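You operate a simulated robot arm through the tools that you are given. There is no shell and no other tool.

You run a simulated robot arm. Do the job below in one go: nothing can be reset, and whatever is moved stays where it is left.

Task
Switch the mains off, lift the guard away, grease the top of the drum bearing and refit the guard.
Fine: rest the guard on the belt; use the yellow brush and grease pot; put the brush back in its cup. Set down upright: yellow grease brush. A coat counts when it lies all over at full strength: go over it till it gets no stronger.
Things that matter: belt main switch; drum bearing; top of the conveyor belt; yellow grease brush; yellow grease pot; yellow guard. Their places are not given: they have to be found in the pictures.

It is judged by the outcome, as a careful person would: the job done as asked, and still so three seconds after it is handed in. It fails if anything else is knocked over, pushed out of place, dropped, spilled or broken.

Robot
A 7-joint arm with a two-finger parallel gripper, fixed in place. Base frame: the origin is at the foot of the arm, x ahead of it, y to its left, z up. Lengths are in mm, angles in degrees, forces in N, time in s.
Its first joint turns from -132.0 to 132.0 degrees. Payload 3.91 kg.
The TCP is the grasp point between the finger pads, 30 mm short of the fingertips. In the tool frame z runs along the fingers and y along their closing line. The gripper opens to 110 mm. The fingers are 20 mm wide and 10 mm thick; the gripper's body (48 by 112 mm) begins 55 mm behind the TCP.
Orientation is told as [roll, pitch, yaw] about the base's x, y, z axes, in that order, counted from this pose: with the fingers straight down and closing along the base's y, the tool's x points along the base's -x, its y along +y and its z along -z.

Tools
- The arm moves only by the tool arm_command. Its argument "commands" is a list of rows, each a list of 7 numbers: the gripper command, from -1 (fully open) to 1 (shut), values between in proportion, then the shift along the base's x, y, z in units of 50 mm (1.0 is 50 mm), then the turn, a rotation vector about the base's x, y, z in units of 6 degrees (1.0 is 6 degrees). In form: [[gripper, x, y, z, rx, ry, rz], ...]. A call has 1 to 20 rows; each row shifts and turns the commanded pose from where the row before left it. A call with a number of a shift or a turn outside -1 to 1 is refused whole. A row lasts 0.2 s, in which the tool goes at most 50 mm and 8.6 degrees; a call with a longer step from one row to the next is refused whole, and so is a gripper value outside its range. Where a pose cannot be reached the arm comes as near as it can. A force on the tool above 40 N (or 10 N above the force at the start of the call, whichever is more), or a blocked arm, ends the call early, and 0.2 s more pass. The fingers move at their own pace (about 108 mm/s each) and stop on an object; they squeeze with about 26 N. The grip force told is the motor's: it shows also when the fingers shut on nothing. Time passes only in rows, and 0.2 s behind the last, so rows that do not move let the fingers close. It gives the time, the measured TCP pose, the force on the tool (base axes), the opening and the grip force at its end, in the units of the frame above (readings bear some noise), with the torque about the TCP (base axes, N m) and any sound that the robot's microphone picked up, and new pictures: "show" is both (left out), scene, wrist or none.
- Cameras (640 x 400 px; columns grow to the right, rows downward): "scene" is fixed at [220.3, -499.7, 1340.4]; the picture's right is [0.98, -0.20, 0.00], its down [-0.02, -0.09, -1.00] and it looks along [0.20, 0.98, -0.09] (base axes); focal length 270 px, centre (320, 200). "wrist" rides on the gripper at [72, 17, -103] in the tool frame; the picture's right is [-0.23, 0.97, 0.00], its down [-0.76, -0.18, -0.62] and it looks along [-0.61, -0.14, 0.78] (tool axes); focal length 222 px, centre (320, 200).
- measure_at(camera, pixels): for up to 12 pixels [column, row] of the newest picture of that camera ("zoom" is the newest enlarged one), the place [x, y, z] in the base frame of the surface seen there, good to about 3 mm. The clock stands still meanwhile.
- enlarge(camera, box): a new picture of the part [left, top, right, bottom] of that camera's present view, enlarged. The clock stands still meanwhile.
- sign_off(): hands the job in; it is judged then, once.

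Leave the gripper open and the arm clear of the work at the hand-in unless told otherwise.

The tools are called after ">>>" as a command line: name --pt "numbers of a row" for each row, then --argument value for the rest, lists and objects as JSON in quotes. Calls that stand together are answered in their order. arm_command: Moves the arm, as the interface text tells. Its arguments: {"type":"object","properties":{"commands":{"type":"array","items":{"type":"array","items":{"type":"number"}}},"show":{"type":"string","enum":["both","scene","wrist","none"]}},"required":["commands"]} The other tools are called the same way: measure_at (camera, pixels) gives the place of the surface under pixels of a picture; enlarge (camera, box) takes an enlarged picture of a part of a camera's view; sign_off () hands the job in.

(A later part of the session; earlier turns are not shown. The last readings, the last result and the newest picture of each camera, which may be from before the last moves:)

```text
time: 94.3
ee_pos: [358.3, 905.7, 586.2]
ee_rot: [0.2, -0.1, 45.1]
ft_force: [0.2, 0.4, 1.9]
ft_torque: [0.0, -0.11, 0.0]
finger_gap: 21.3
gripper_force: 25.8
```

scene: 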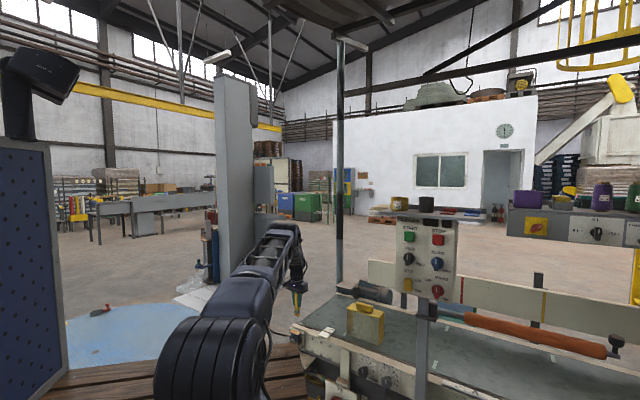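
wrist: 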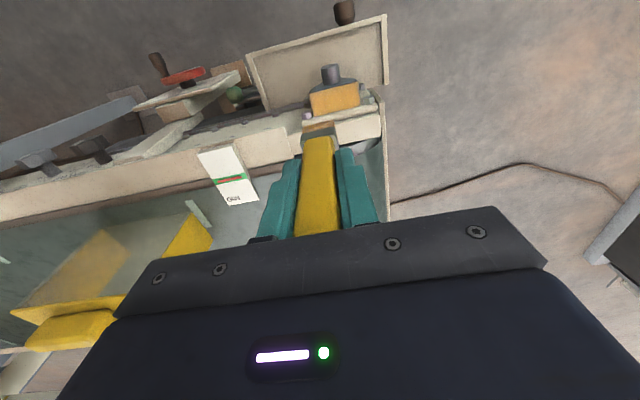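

The pressure on the far line dropped to about 2 N. I'll press 1 mm more and repeat in reverse.

>>> arm_command --pt "1 0 0 -0.025 0 0 0" --pt "1 0.106 -0.106 0 0 0 0" --pt "1 0.106 -0.106 0 0 0 0" --pt "1 0.106 -0.106 0 0 0 0" --pt "1 0.106 -0.106 0 0 0 0" --pt "1 0.106 -0.106 0 0 0 0" --pt "1 -0.07 -0.07 0 0 0 0" --pt "1 -0.106 0.106 0 0 0 0" --pt "1 -0.106 0.106 0 0 0 0" --pt "1 -0.106 0.106 0 0 0 0" --pt "1 -0.106 0.106 0 0 0 0" --pt "1 -0.106 0.106 0 0 0 0" --pt "1 -0.07 -0.07 0 0 0 0" --pt "1 0.106 -0.106 0 0 0 0" --pt "1 0.106 -0.106 0 0 0 0" --pt "1 0.106 -0.106 0 0 0 0" --pt "1 0.106 -0.106 0 0 0 0" --pt "1 0.106 -0.106 0 0 0 0" --pt "1 0 0 0 0 0 0" --show "none"

>>> arm_command --pt "1 0 0 0.4 0 0 0" --pt "1 0 0 0.8 0 0 0" --pt "1 0 0 0.8 0 0 0" --pt "1 0 0 0 0 0 0"

>>> enlarge --camera "wrist" --box '[296, 70, 376, 130]'

>>> enlarge --camera "scene" --box '[284, 325, 316, 345]'

```text
time: 98.3
ee_pos: [376.2, 873.6, 584.8]
ee_rot: [0.3, -0.2, 45.1]
ft_force: [-0.2, 0.6, 4.4]
ft_torque: [0.02, -0.05, -0.02]
finger_gap: 21.6
gripper_force: 26.6
```

```text
time: 99.3
ee_pos: [374.3, 873.6, 683.9]
ee_rot: [0.2, -0.1, 45.1]
ft_force: [0.6, -0.1, -0.1]
ft_torque: [0.02, 0.01, 0.02]
finger_gap: 21.3
gripper_force: 26.2
```

scene: 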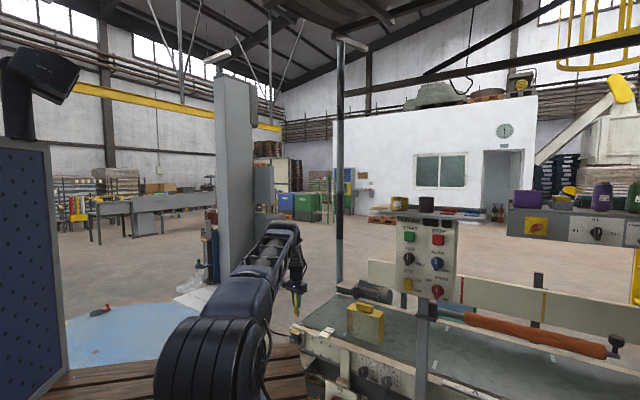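
wrist: 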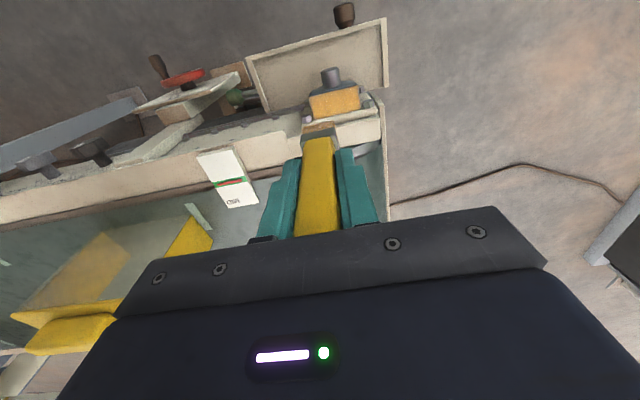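

```text
6.67 times, centred on (336, 100) of wrist
```

zoom: 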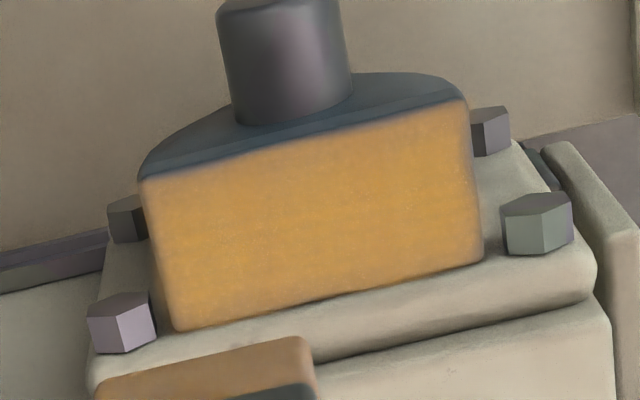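

```text
16.00 times, centred on (300, 335) of scene
```

zoom: 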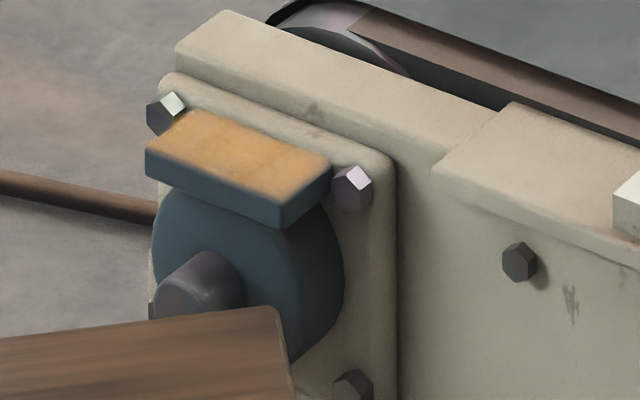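

The colour hasn't changed since the last check, so it's no longer getting stronger. Only the right end rim (towards the MID card) looks slightly softer in the scene view. I'll do a few more passes there, just reaching that edge.

>>> arm_command --pt "1 0.09 -0.03 -0.8 0 0 0" --pt "1 0 0 -0.8 0 0 0" --pt "1 0 0 -0.3 0 0 0" --pt "1 0 0 -0.06 0 0 0" --pt "1 0 0 -0.04 0 0 0" --pt "1 0 0 0 0 0 0" --show "none"

>>> enlarge --camera "scene" --box '[284, 315, 316, 345]'

>>> enlarge --camera "wrist" --box '[270, 60, 398, 156]'

```text
time: 100.7
ee_pos: [382.6, 872.1, 585.2]
ee_rot: [0.3, -0.1, 45.1]
ft_force: [-0.2, -0.3, 3.3]
ft_torque: [-0.02, -0.03, -0.02]
finger_gap: 21.6
gripper_force: 26.4
```

```text
13.33 times, centred on (300, 330) of scene
```

zoom: 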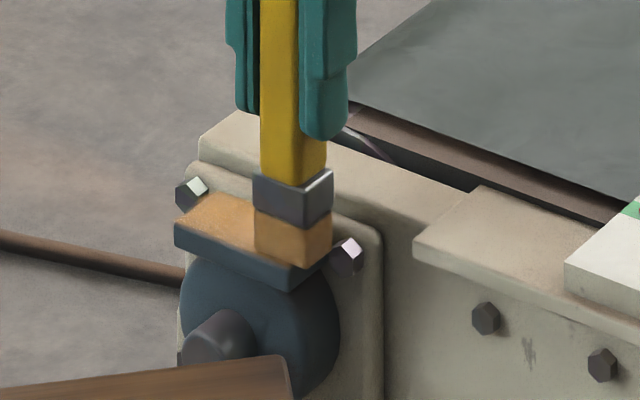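

```text
4.17 times, centred on (334, 108) of wrist
```

zoom: 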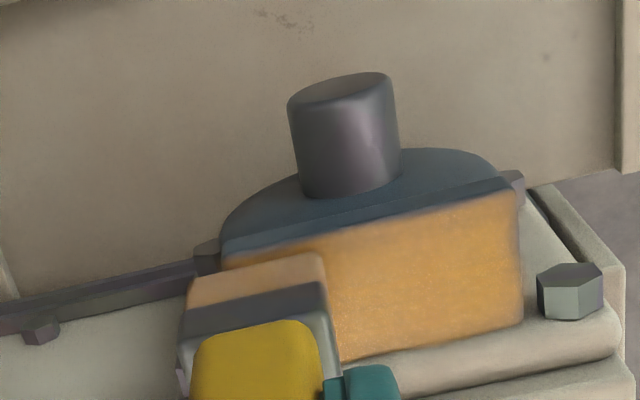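

The brush is right at the pad end. I'll stroke across the width here, then run along to the other end and do the same.

>>> arm_command --pt "1 -0.045 -0.045 -0.02 0 0 0" --pt "1 0.06 0.06 0 0 0 0" --pt "1 0.06 0.06 0 0 0 0" --pt "1 0.06 0.06 0 0 0 0" --pt "1 -0.06 -0.06 0 0 0 0" --pt "1 -0.06 -0.06 0 0 0 0" --pt "1 -0.06 -0.06 0 0 0 0" --pt "1 -0.1 0.1 0 0 0 0" --pt "1 0.06 0.06 0 0 0 0" --pt "1 0.06 0.06 0 0 0 0" --pt "1 0.06 0.06 0 0 0 0" --pt "1 -0.1 0.1 0 0 0 0" --pt "1 -0.06 -0.06 0 0 0 0" --pt "1 -0.06 -0.06 0 0 0 0" --pt "1 -0.06 -0.06 0 0 0 0" --pt "1 -0.1 0.1 0 0 0 0" --pt "1 0.06 0.06 0 0 0 0" --pt "1 0.06 0.06 0 0 0 0" --pt "1 0.06 0.06 0 0 0 0" --pt "1 -0.1 0.1 0 0 0 0" --show "none"

>>> arm_command --pt "1 -0.06 -0.06 0 0 0 0" --pt "1 -0.06 -0.06 0 0 0 0" --pt "1 -0.06 -0.06 0 0 0 0" --pt "1 -0.1 0.1 0 0 0 0" --pt "1 0.06 0.06 0 0 0 0" --pt "1 0.06 0.06 0 0 0 0" --pt "1 0.06 0.06 0 0 0 0" --pt "1 -0.08 0.08 0 0 0 0" --pt "1 -0.06 -0.06 0 0 0 0" --pt "1 -0.06 -0.06 0 0 0 0" --pt "1 -0.06 -0.06 0 0 0 0" --pt "1 0 0 0 0 0 0" --show "wrist"

>>> enlarge --camera "wrist" --box '[240, 60, 368, 156]'

>>> enlarge --camera "scene" --box '[284, 315, 316, 345]'

```text
time: 104.9
ee_pos: [368.3, 898.0, 582.9]
ee_rot: [0.2, -0.2, 45.1]
ft_force: [0.7, 0.3, -0.3]
ft_torque: [-0.04, -0.02, -0.01]
finger_gap: 21.5
gripper_force: 26.6
```

```text
time: 107.5
ee_pos: [350.5, 897.7, 582.9]
ee_rot: [0.2, -0.1, 45.1]
ft_force: [0.7, -0.3, -0.3]
ft_torque: [0.02, -0.03, -0.01]
finger_gap: 21.8
gripper_force: 26.6
```

wrist: 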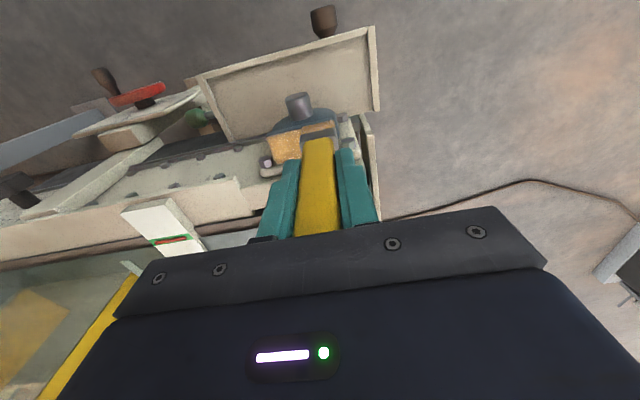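

```text
4.17 times, centred on (304, 108) of wrist
```

zoom: 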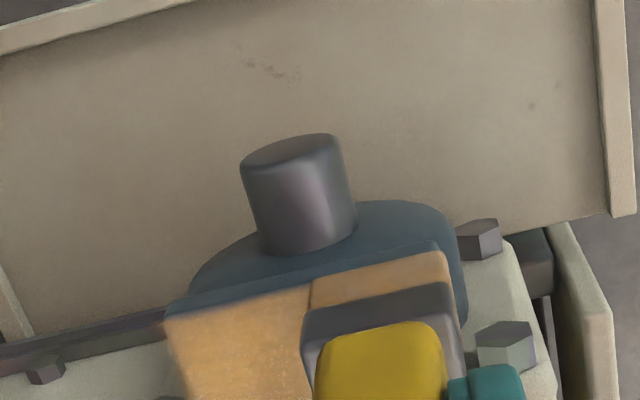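

```text
13.33 times, centred on (300, 330) of scene
```

zoom: 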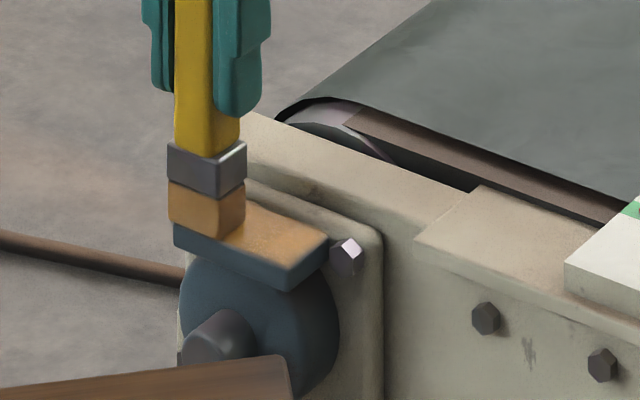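

The contact is very light now. I'll lift and inspect the whole pad again.

>>> arm_command --pt "1 0 0 0.4 0 0 0" --pt "1 0.2 -0.2 0.8 0 0 0" --pt "1 0.2 -0.2 0.8 0 0 0" --pt "1 0 0 0 0 0 0"

>>> enlarge --camera "wrist" --box '[296, 70, 376, 130]'

>>> enlarge --camera "scene" --box '[284, 325, 316, 345]'

```text
time: 108.5
ee_pos: [370.1, 878.0, 681.8]
ee_rot: [0.3, -0.1, 44.9]
ft_force: [0.3, 0.1, -1.3]
ft_torque: [-0.02, -0.03, -0.01]
finger_gap: 21.3
gripper_force: 25.0
```

scene: 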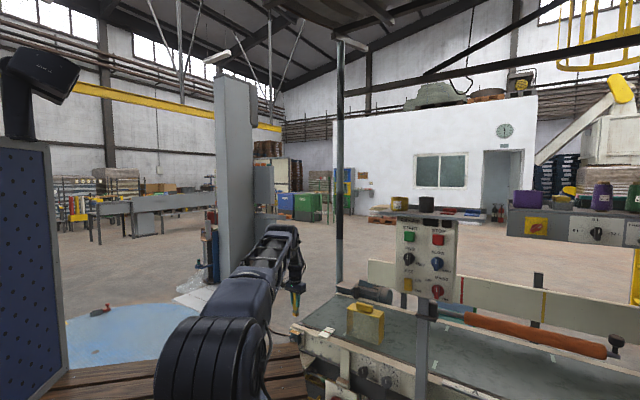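
wrist: 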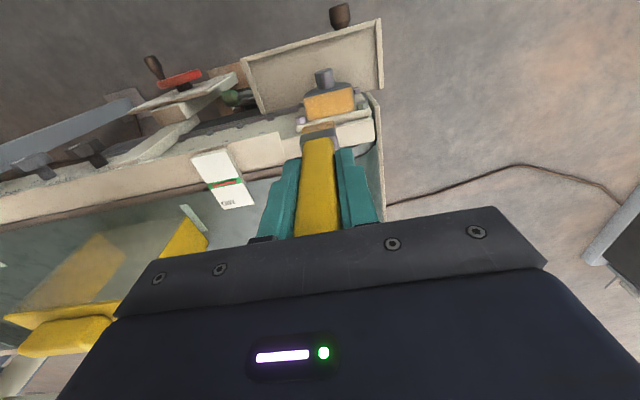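

```text
6.67 times, centred on (336, 100) of wrist
```

zoom: 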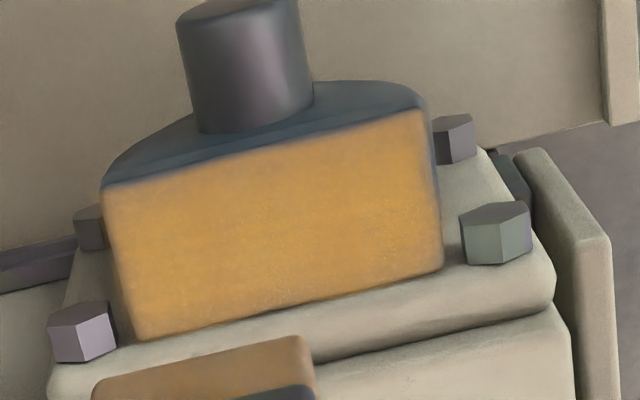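

```text
16.00 times, centred on (300, 335) of scene
```

zoom: 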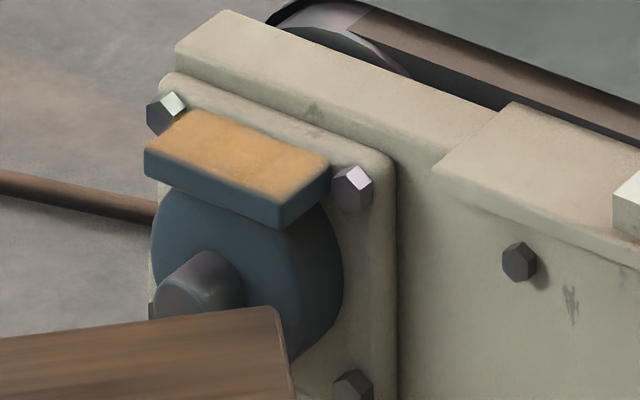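

The coat is even all over, matches the pot grease in colour, and no longer changes. Now I'll return the brush. First up, then high across to the shelf.

>>> arm_command --pt "1 0 -0.08 0.9 0 0 0" --pt "1 0 -0.08 0.95 0 0 0" --pt "1 0 -0.08 0.95 0 0 0" --pt "1 0 -0.08 0.95 0 0 0" --pt "1 0 -0.08 0.95 0 0 0" --pt "1 0 -0.08 0.95 0 0 0" --pt "1 0 -0.08 0.95 0 0 0" --pt "1 0 -0.08 0.95 0 0 0" --pt "1 0 -0.08 0.95 0 0 0" --pt "1 0 0 0 0 0 0" --show "none"

>>> arm_command --pt "1 0.56 -0.57 0.5 0 0 0" --pt "1 0.56 -0.57 0.5 0 0 0" --pt "1 0.56 -0.57 0.5 0 0 0" --pt "1 0.56 -0.57 0.5 0 0 0" --pt "1 0.56 -0.57 0.5 0 0 0" --pt "1 0.56 -0.57 0.5 0 0 0" --pt "1 0.56 -0.57 0.5 0 0 0" --pt "1 0.56 -0.57 0.5 0 0 0" --pt "1 0.56 -0.57 0.5 0 0 0" --pt "1 0.56 -0.57 0.5 0 0 0" --pt "1 0.56 -0.57 0.5 0 0 0" --pt "1 0.56 -0.57 0.5 0 0 0" --pt "1 0.56 -0.57 0.2 0 0 0" --pt "1 0 0 0 0 0 0"

```text
time: 110.7
ee_pos: [370.4, 843.2, 1107.5]
ee_rot: [0.2, -0.2, 45.1]
ft_force: [0.3, 0.1, -1.0]
ft_torque: [0.03, 0.0, 0.0]
finger_gap: 21.4
gripper_force: 26.2
```

```text
time: 113.7
ee_pos: [734.0, 472.3, 1416.2]
ee_rot: [0.3, -0.1, 45.1]
ft_force: [-0.9, 0.3, 0.6]
ft_torque: [0.02, 0.0, -0.03]
finger_gap: 21.4
gripper_force: 26.5
```

scene: 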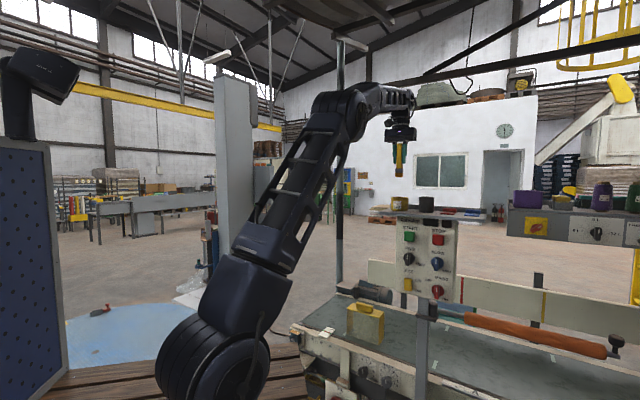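
wrist: 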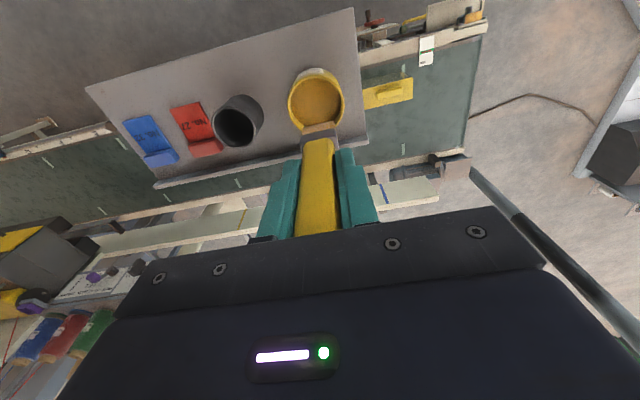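

I'm directly above the pot. Before putting the brush away, I'll check how loaded the bristles still look, compared with just after dipping.

>>> enlarge --camera "scene" --box '[370, 140, 450, 215]'

>>> measure_at --camera "scene" --pixels '[[399, 175], [399, 176], [399, 177], [399, 173]]'

```text
5.33 times, centred on (410, 178) of scene
```

zoom: 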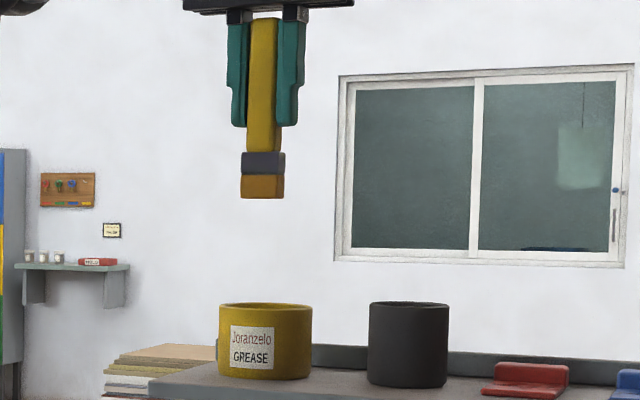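

```text
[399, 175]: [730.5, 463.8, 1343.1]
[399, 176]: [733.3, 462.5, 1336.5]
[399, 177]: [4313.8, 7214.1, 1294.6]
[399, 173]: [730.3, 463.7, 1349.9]
```

The bristles look as loaded as just after dipping and sit 83 mm below the TCP, so the coat reached its limit rather than the brush running dry. Moving over the cup.

>>> arm_command --pt "1 0.49 -0.482 0 0 0 0" --pt "1 0.49 -0.482 0 0 0 0" --pt "1 0.49 -0.482 0 0 0 0" --pt "1 0 0 -0.5 0 0 0" --pt "1 0 0 0 0 0 0"

>>> enlarge --camera "wrist" --box '[260, 80, 388, 170]'

>>> enlarge --camera "scene" --box '[400, 150, 464, 215]'

```text
time: 114.9
ee_pos: [807.0, 398.9, 1394.2]
ee_rot: [0.2, -0.2, 45.1]
ft_force: [-0.4, -0.5, -0.1]
ft_torque: [-0.01, 0.03, 0.01]
finger_gap: 21.6
gripper_force: 26.2
```

scene: 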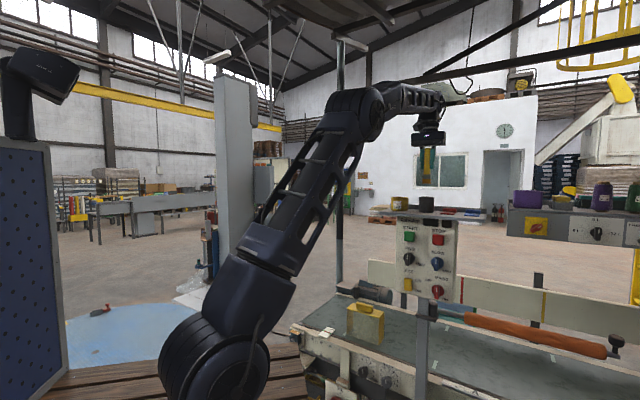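
wrist: 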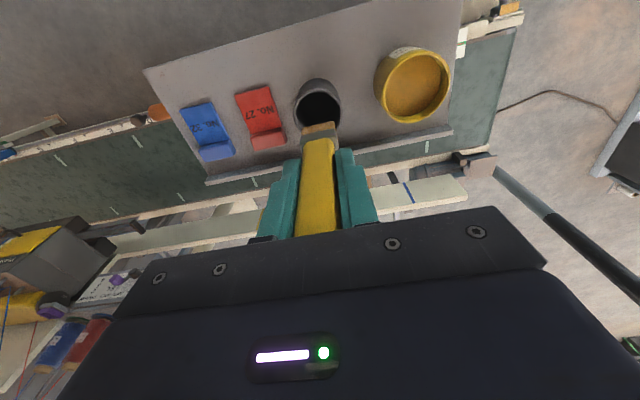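

```text
4.44 times, centred on (324, 125) of wrist
```

zoom: 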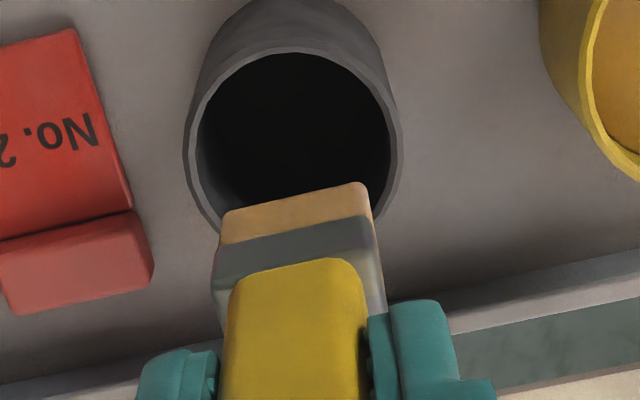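

```text
6.15 times, centred on (432, 182) of scene
```

zoom: 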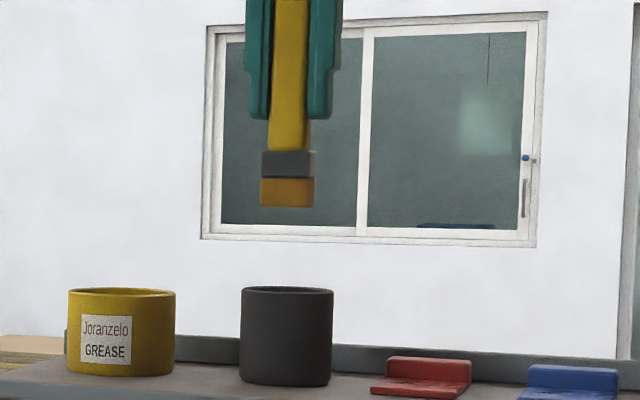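

The brush and cup line up in the scene picture (both centred at column 287). A quick check of the rim from the wrist view.

>>> measure_at --camera "wrist" --pixels '[[317, 91], [295, 113], [341, 111], [299, 128], [338, 99], [298, 101], [340, 123]]'

```text
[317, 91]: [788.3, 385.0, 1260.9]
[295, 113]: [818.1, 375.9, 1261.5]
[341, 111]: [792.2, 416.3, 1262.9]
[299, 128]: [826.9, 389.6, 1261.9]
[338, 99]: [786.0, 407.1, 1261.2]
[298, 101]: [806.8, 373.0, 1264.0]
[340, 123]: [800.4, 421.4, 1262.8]
```

The cup centre is about (807,398), so we're aligned. Lowering the brush into the cup.

>>> arm_command --pt "1 0 0 -0.5 0 0 0" --pt "1 0 0 -0.5 0 0 0" --pt "1 0 0 -0.4 0 0 0" --pt "1 0 0 -0.3 0 0 0" --pt "1 0 0 -0.1 0 0 0" --pt "1 0 0 0 0 0 0"

>>> enlarge --camera "scene" --box '[400, 150, 464, 215]'

```text
time: 116.3
ee_pos: [807.0, 401.4, 1304.5]
ee_rot: [0.2, -0.2, 45.2]
ft_force: [1.0, -0.1, -0.3]
ft_torque: [-0.02, -0.02, -0.01]
finger_gap: 21.4
gripper_force: 26.1
```

scene: 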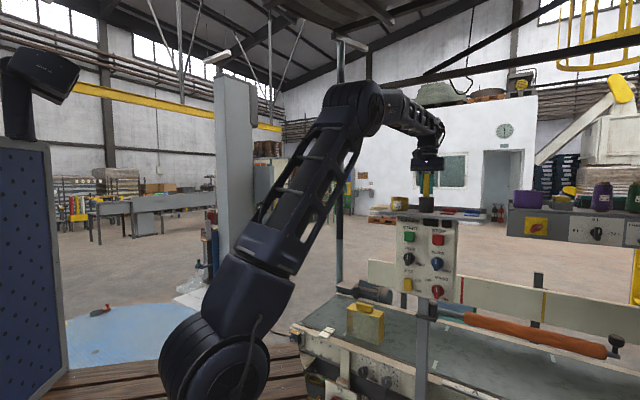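
wrist: 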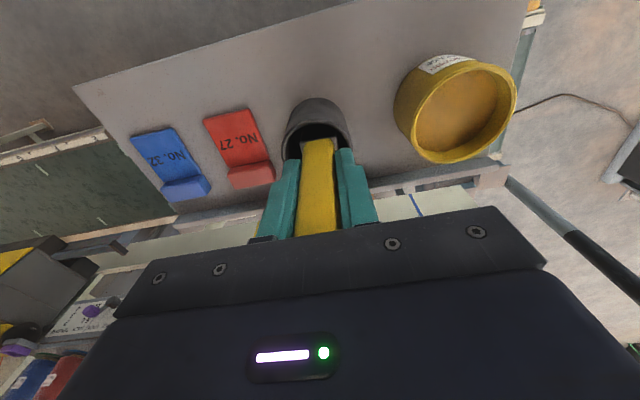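

```text
6.15 times, centred on (432, 182) of scene
```

zoom: 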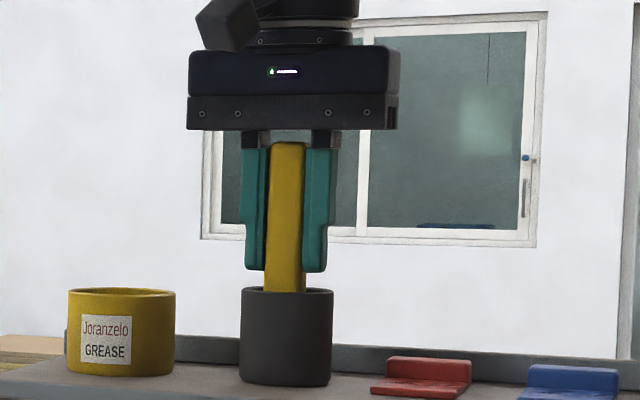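

Fingertips are about 11 mm above the rim with no contact yet. Lowering in 2 mm steps.

>>> arm_command --pt "1 0 0 -0.04 0 0 0" --pt "1 0 0 -0.04 0 0 0" --pt "1 0 0 0 0 0 0" --show "none"

```text
time: 117.1
ee_pos: [806.6, 400.4, 1299.5]
ee_rot: [0.3, -0.1, 45.2]
ft_force: [0.3, 0.3, -0.7]
ft_torque: [0.02, 0.0, -0.01]
finger_gap: 21.7
gripper_force: 26.3
```

>>> arm_command --pt "1 0 0 -0.04 0 0 0" --pt "1 0 0 -0.02 0 0 0" --pt "1 0 0 0 0 0 0" --show "none"

>>> enlarge --camera "scene" --box '[400, 165, 464, 215]'

```text
time: 117.9
ee_pos: [807.6, 400.5, 1296.9]
ee_rot: [0.3, -0.1, 45.1]
ft_force: [0.1, -0.2, -0.3]
ft_torque: [0.01, 0.03, 0.02]
finger_gap: 21.4
gripper_force: 25.9
```

```text
8.00 times, centred on (432, 190) of scene
```

zoom: 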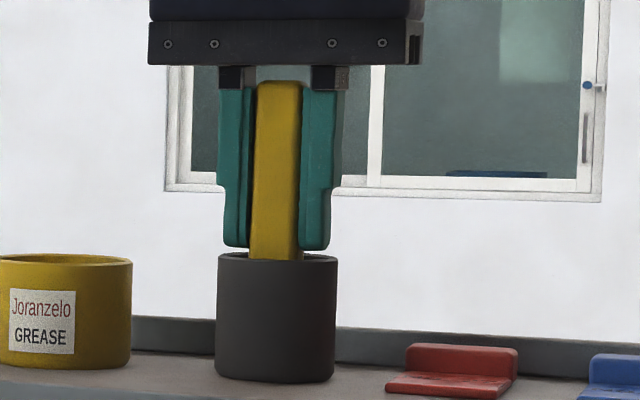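

The tips are a few mm above the rim. One more small step, then release.

>>> arm_command --pt "1 0 0 -0.04 0 0 0" --pt "1 0 0 0 0 0 0" --show "none"

>>> enlarge --camera "scene" --box '[410, 180, 450, 212]'

```text
time: 118.5
ee_pos: [807.0, 399.3, 1294.9]
ee_rot: [0.2, -0.1, 45.1]
ft_force: [-0.5, 0.6, -0.7]
ft_torque: [0.02, 0.02, 0.0]
finger_gap: 21.5
gripper_force: 26.2
```

```text
12.50 times, centred on (430, 196) of scene
```

zoom: 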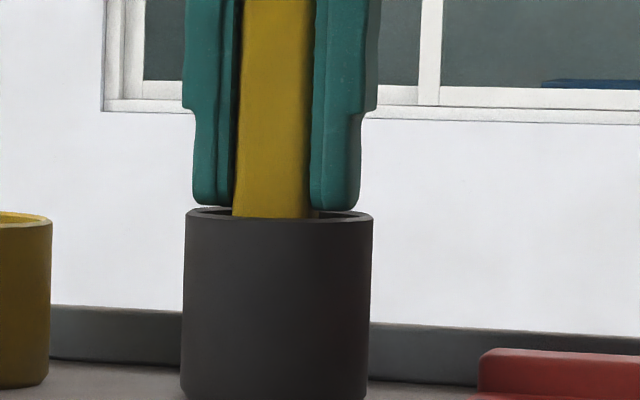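

The fingertips are just above the rim, and the brush end is within a couple of mm of the cup floor. I'll release and rise straight up.

>>> arm_command --pt "0.45 0 0 0 0 0 0" --pt "0.2 0 0 0 0 0 0" --pt "0 0 0 0 0 0 0" --pt "0 0 0 0.2 0 0 0" --pt "0 0 0 0.6 0 0 0" --pt "0 0 0 0.8 0 0 0" --pt "0 0 0 0.8 0 0 0" --pt "0 0 0 0.6 0 0 0" --pt "0 0 0 0 0 0 0"

>>> enlarge --camera "scene" --box '[390, 160, 470, 220]'

>>> enlarge --camera "wrist" --box '[260, 40, 420, 160]'

```text
time: 120.5
ee_pos: [808.5, 399.2, 1445.3]
ee_rot: [0.2, -0.1, 45.1]
ft_force: [-0.7, 0.7, -0.2]
ft_torque: [0.0, -0.01, -0.05]
finger_gap: 54.8
gripper_force: 0.0
```

scene: 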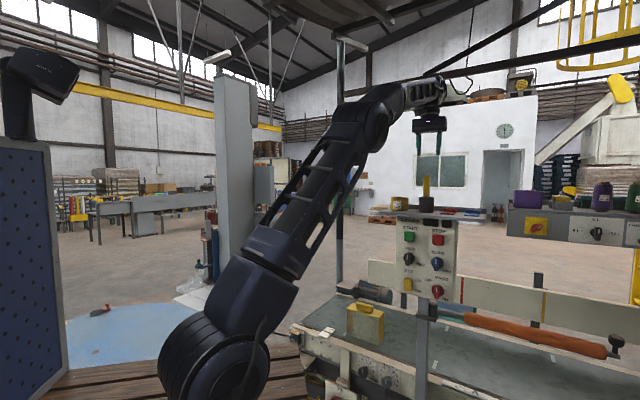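
wrist: 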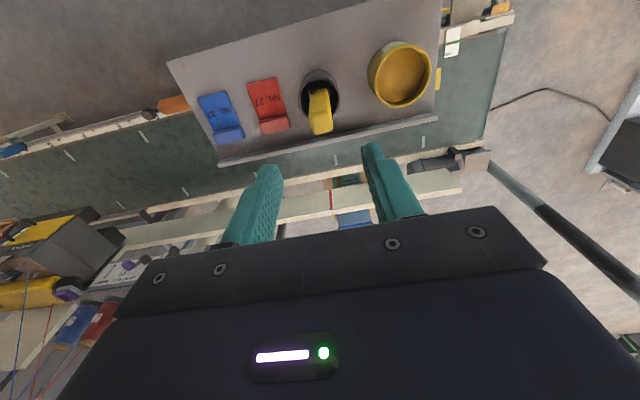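

```text
6.67 times, centred on (430, 190) of scene
```

zoom: 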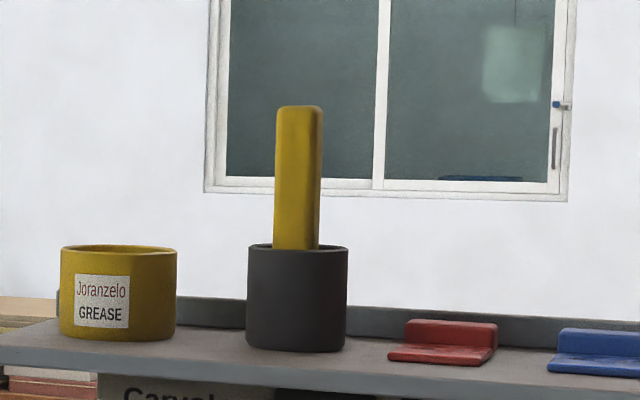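

```text
3.33 times, centred on (340, 100) of wrist
```

zoom: 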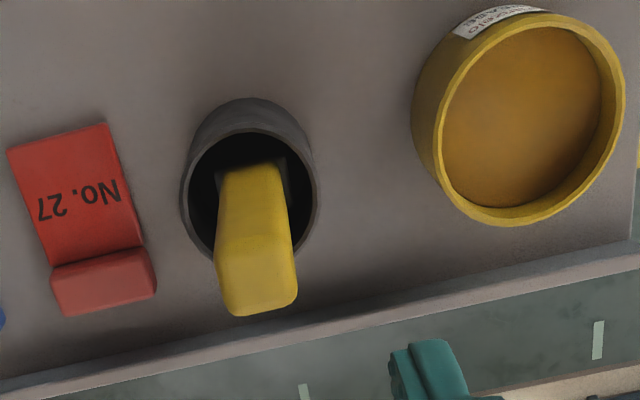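

The brush stands upright in its cup. Now for the guard: retreat from the shelf, tilt to 30° again, and go above the guard handle at the same pose I released it from.

>>> arm_command --pt "0 -0.75 0.25 0 0 0 0" --pt "0 -0.75 0.25 0 0 0 0" --pt "-1 -0.75 0.25 0 0 0 0" --pt "-1 -0.75 0.25 0 0 0 0" --pt "-1 -0.145 0.478 -0.738 0 0 0" --pt "-1 -0.145 0.478 -0.738 0 0 0" --pt "-1 -0.145 0.478 -0.738 0 0 0" --pt "-1 -0.145 0.478 -0.738 0.8839 -0.8839 0" --pt "-1 -0.145 0.478 -0.738 0.8839 -0.8839 0" --pt "-1 -0.145 0.478 -0.738 0.8839 -0.8839 0" --pt "-1 -0.145 0.478 -0.738 0.8839 -0.8839 0" --pt "-1 -0.145 0.478 -0.738 0 0 0" --pt "-1 0 0 0 0 0 0" --show "none"

>>> arm_command --pt "-1 0.243 0.233 -0.875 0 0 0" --pt "-1 0.243 0.233 -0.875 0 0 0" --pt "-1 0.243 0.233 -0.875 0 0 0" --pt "-1 0.243 0.233 -0.875 0 0 0" --pt "-1 0.243 0.233 -0.875 0 0 0" --pt "-1 0.243 0.233 -0.875 0 0 0" --pt "-1 0 0 0 0 0 0"

```text
time: 123.3
ee_pos: [600.4, 641.1, 1151.3]
ee_rot: [0.2, -30.1, 45.0]
ft_force: [0.4, 0.4, 0.2]
ft_torque: [0.0, -0.03, 0.03]
finger_gap: 110.0
gripper_force: 0.0
```

```text
time: 124.9
ee_pos: [673.2, 710.6, 885.9]
ee_rot: [0.2, -30.1, 45.1]
ft_force: [-0.8, 0.6, -1.0]
ft_torque: [-0.01, -0.03, -0.02]
finger_gap: 110.0
gripper_force: 0.0
```

scene: 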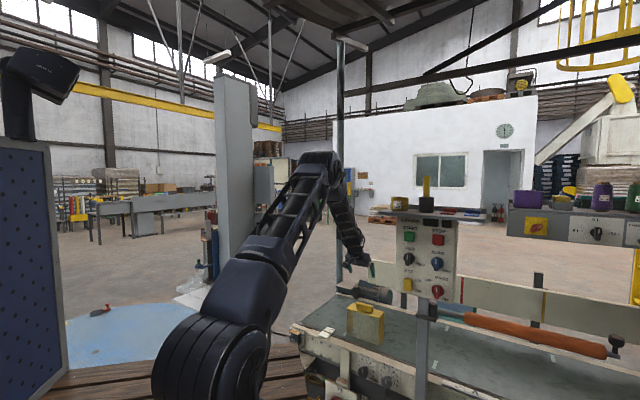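
wrist: 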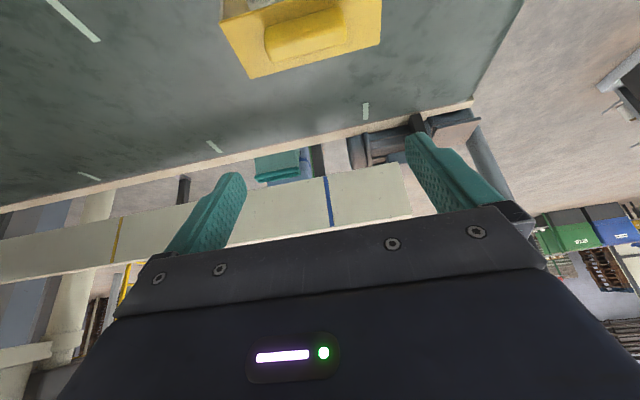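

Going to the recorded point above the handle, (697,733,780), and comparing.

>>> arm_command --pt "-1 0.16 0.151 -0.706 0 0 0" --pt "-1 0.16 0.151 -0.706 0 0 0" --pt "-1 0.16 0.151 -0.706 0 0 0" --pt "-1 0 0 0 0 0 0" --show "wrist"

>>> measure_at --camera "wrist" --pixels '[[258, 100], [365, 75], [310, 90], [255, 80], [367, 60], [310, 65], [195, 65], [240, 118], [405, 75], [412, 10]]'

```text
time: 125.9
ee_pos: [696.7, 733.3, 780.1]
ee_rot: [0.2, -30.0, 45.1]
ft_force: [0.3, 0.4, -0.7]
ft_torque: [-0.02, -0.03, 0.02]
finger_gap: 110.0
gripper_force: 0.1
```

wrist: 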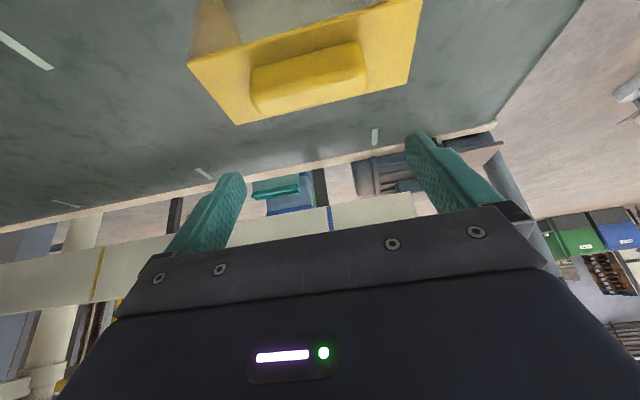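

```text
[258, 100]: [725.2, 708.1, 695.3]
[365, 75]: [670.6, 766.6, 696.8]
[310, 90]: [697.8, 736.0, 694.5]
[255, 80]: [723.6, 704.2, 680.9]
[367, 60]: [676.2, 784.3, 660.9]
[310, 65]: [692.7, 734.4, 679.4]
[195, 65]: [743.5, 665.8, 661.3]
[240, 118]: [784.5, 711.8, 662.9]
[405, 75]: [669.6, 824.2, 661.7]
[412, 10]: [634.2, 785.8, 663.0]
```

The view matches the one right after release, so the guard hasn't moved. I'll lower by 85 mm and close on the handle.

>>> arm_command --pt "-1 0 0 -0.6 0 0 0" --pt "-1 0 0 -0.6 0 0 0" --pt "-1 0 0 -0.4 0 0 0" --pt "-1 0 0 -0.1 0 0 0" --pt "-1 0 0 0 0 0 0" --pt "-0.6 0 0 0 0 0 0" --pt "0 0 0 0 0 0 0" --pt "1 0 0 0 0 0 0" --pt "1 0 0 0 0 0 0" --pt "1 0 0 0 0 0 0"

>>> enlarge --camera "scene" --box '[320, 270, 416, 340]'

```text
time: 128.1
ee_pos: [697.0, 733.0, 693.9]
ee_rot: [0.3, -30.1, 45.1]
ft_force: [-1.5, 1.2, 0.3]
ft_torque: [0.19, -0.06, 0.11]
finger_gap: 89.7
gripper_force: 25.8
```

scene: 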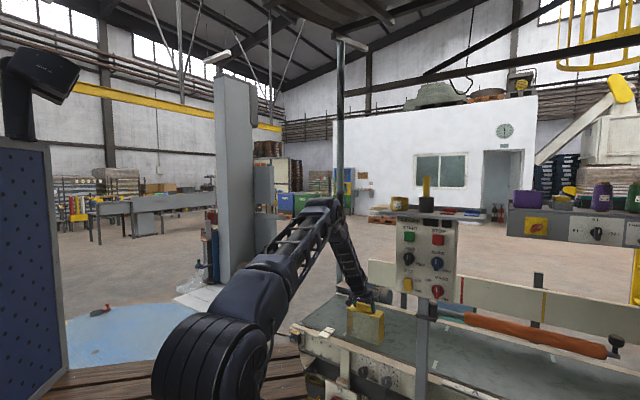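
wrist: 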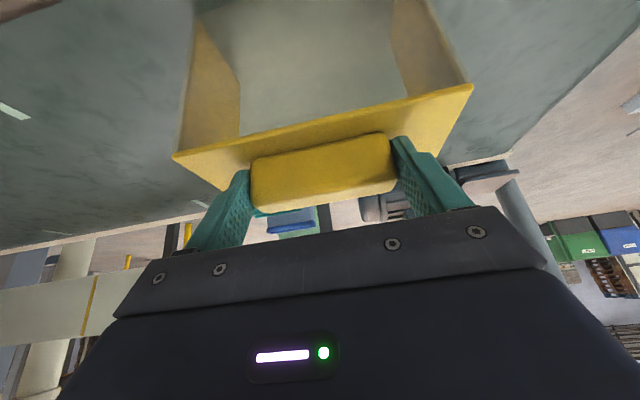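

```text
5.71 times, centred on (368, 305) of scene
```

zoom: 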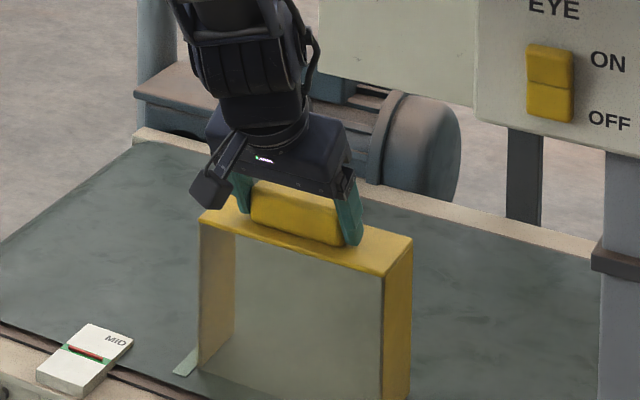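

Gripped the same as before, at a gap of 89.7 mm. I'll lift 61 mm and carry it back over the bearing.

>>> arm_command --pt "1 0 0 0.2 0 0 0" --pt "1 0 0 0.5 0 0 0" --pt "1 0 0 0.5 0 0 0" --pt "1 -0.35 0.125 0.02 0 0 0" --pt "1 -0.77 0.2745 0 0 0 0" --pt "1 -0.77 0.2745 0 0 0 0" --pt "1 -0.77 0.2745 0 0 0 0" --pt "1 -0.77 0.2745 0 0 0 0" --pt "1 -0.77 0.2745 0 0 0 0" --pt "1 -0.77 0.2745 0 0 0 0" --pt "1 -0.77 0.2745 0 0 0 0" --pt "1 -0.77 0.2745 0 0 0 0" --pt "1 -0.42 0.15 0 0 0 0" --pt "1 0 0 0 0 0 0" --pt "1 0 0 0 0 0 0"

>>> enlarge --camera "scene" --box '[250, 260, 378, 340]'

```text
time: 131.3
ee_pos: [349.7, 856.1, 757.3]
ee_rot: [0.2, -30.0, 45.1]
ft_force: [1.2, 0.1, -2.9]
ft_torque: [-0.01, 0.02, 0.01]
finger_gap: 89.8
gripper_force: 26.1
```

scene: 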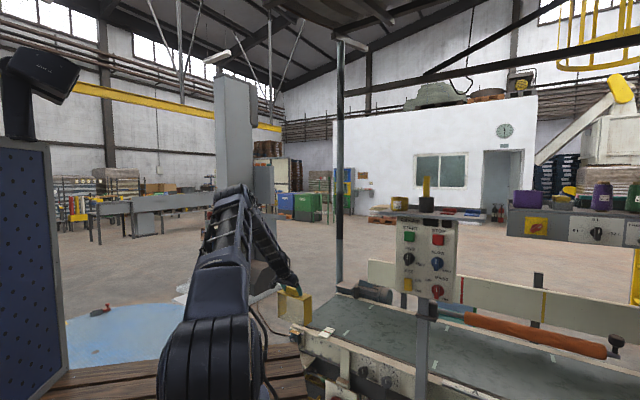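
wrist: 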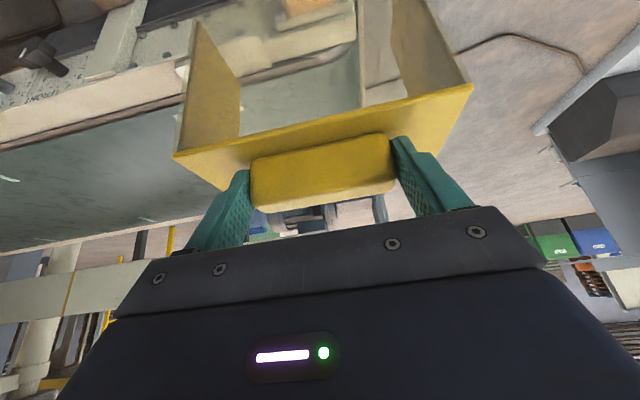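

```text
5.00 times, centred on (314, 300) of scene
```

zoom: 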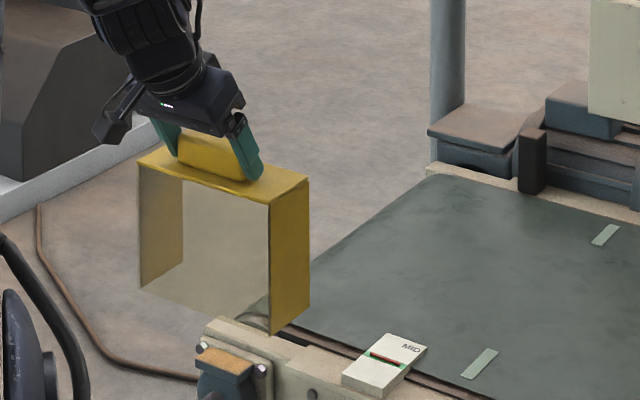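

Position and appearance match the lift-off pose. I'll lower straight down to just above the seat.

>>> arm_command --pt "1 0 0 -0.5 0 0 0" --pt "1 0 0 -0.6 0 0 0" --pt "1 0 0 -0.6 0 0 0" --pt "1 0 0 -0.6 0 0 0" --pt "1 0 0 -0.6 0 0 0" --pt "1 0 0 -0.4 0 0 0" --pt "1 0 0 -0.3 0 0 0" --pt "1 0 0 0 0 0 0"

>>> enlarge --camera "scene" --box '[250, 290, 350, 352]'

>>> enlarge --camera "wrist" --box '[140, 0, 500, 200]'

```text
time: 133.1
ee_pos: [351.4, 856.1, 577.6]
ee_rot: [0.2, -30.0, 45.1]
ft_force: [-0.3, -0.8, -2.0]
ft_torque: [-0.04, 0.03, -0.01]
finger_gap: 89.6
gripper_force: 26.1
```

scene: 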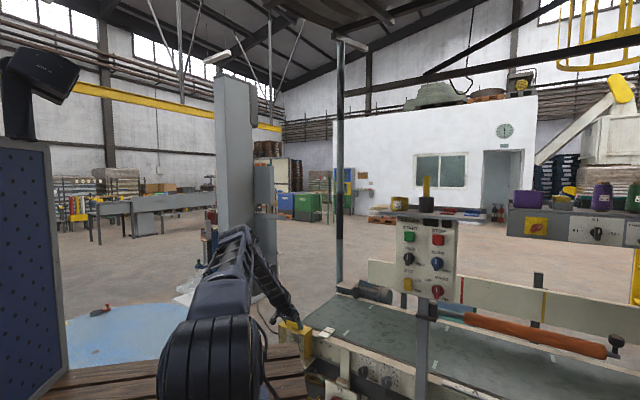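
wrist: 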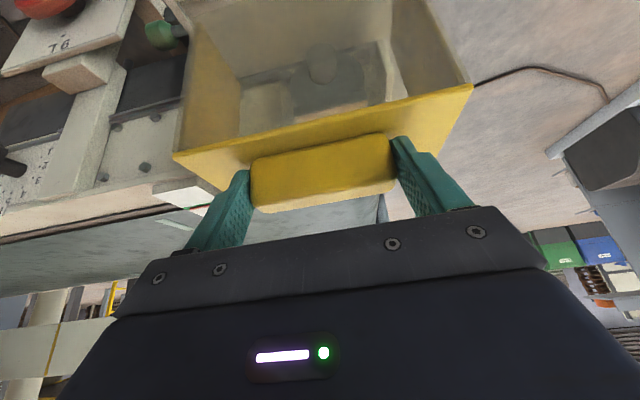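

```text
6.40 times, centred on (300, 321) of scene
```

zoom: 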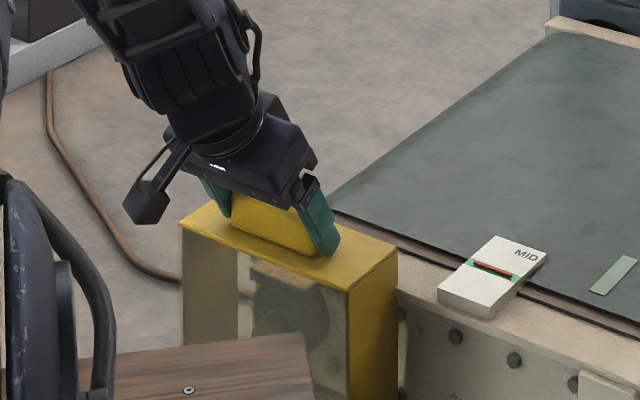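

```text
1.78 times, centred on (320, 100) of wrist
```

zoom: 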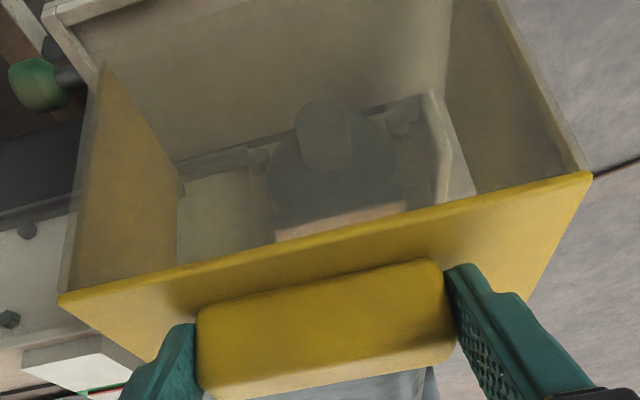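

Aligned, with about 16 mm to go. Lowering in small steps.

>>> arm_command --pt "1 0 0 -0.12 0 0 0" --pt "1 0 0 -0.1 0 0 0" --pt "1 0 0 -0.04 0 0 0" --pt "1 0 0 0 0 0 0" --show "none"

```text
time: 134.1
ee_pos: [351.5, 856.1, 563.9]
ee_rot: [0.2, -30.0, 45.2]
ft_force: [-0.5, 0.5, -1.7]
ft_torque: [-0.02, -0.01, -0.02]
finger_gap: 89.7
gripper_force: 26.0
```

>>> arm_command --pt "1 0 0 -0.04 0 0 0" --pt "1 0 0 -0.03 0 0 0" --pt "1 0 0 0 0 0 0" --show "none"

>>> enlarge --camera "scene" --box '[250, 290, 350, 352]'

```text
time: 134.9
ee_pos: [351.7, 857.2, 560.5]
ee_rot: [0.2, -30.1, 45.2]
ft_force: [-0.5, 0.8, -3.1]
ft_torque: [-0.04, -0.02, 0.0]
finger_gap: 89.7
gripper_force: 26.2
```

```text
6.40 times, centred on (300, 321) of scene
```

zoom: 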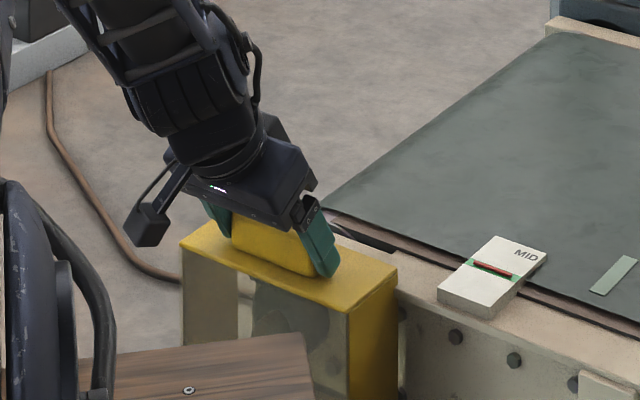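

The guard top is about 2 mm above its original height in the picture. Lowering a little more until it seats.

>>> arm_command --pt "1 0 0 -0.03 0 0 0" --pt "1 0 0 0 0 0 0" --show "none"

```text
time: 135.5
ee_pos: [349.8, 856.8, 559.7]
ee_rot: [0.2, -30.2, 45.1]
ft_force: [-1.8, -3.2, 11.3]
ft_torque: [-0.64, -0.02, -0.06]
finger_gap: 90.1
gripper_force: 25.6
```

Contact is 11 N at z≈559.7, consistent with the original seat. I'll compare it with the original picture before releasing.

>>> enlarge --camera "scene" --box '[250, 290, 350, 352]'

>>> measure_at --camera "zoom" --pixels '[[350, 305], [392, 272], [188, 245], [300, 280], [250, 268], [385, 268]]'

```text
6.40 times, centred on (300, 321) of scene
```

zoom: 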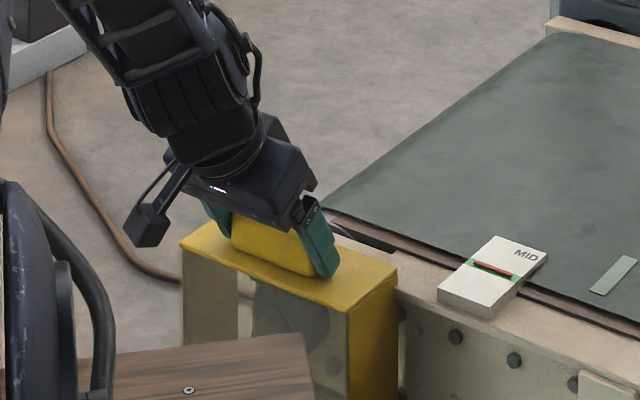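

```text
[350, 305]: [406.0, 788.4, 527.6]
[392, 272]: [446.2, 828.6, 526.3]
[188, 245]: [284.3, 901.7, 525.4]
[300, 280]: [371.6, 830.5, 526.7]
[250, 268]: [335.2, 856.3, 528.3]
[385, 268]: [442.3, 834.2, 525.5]
```

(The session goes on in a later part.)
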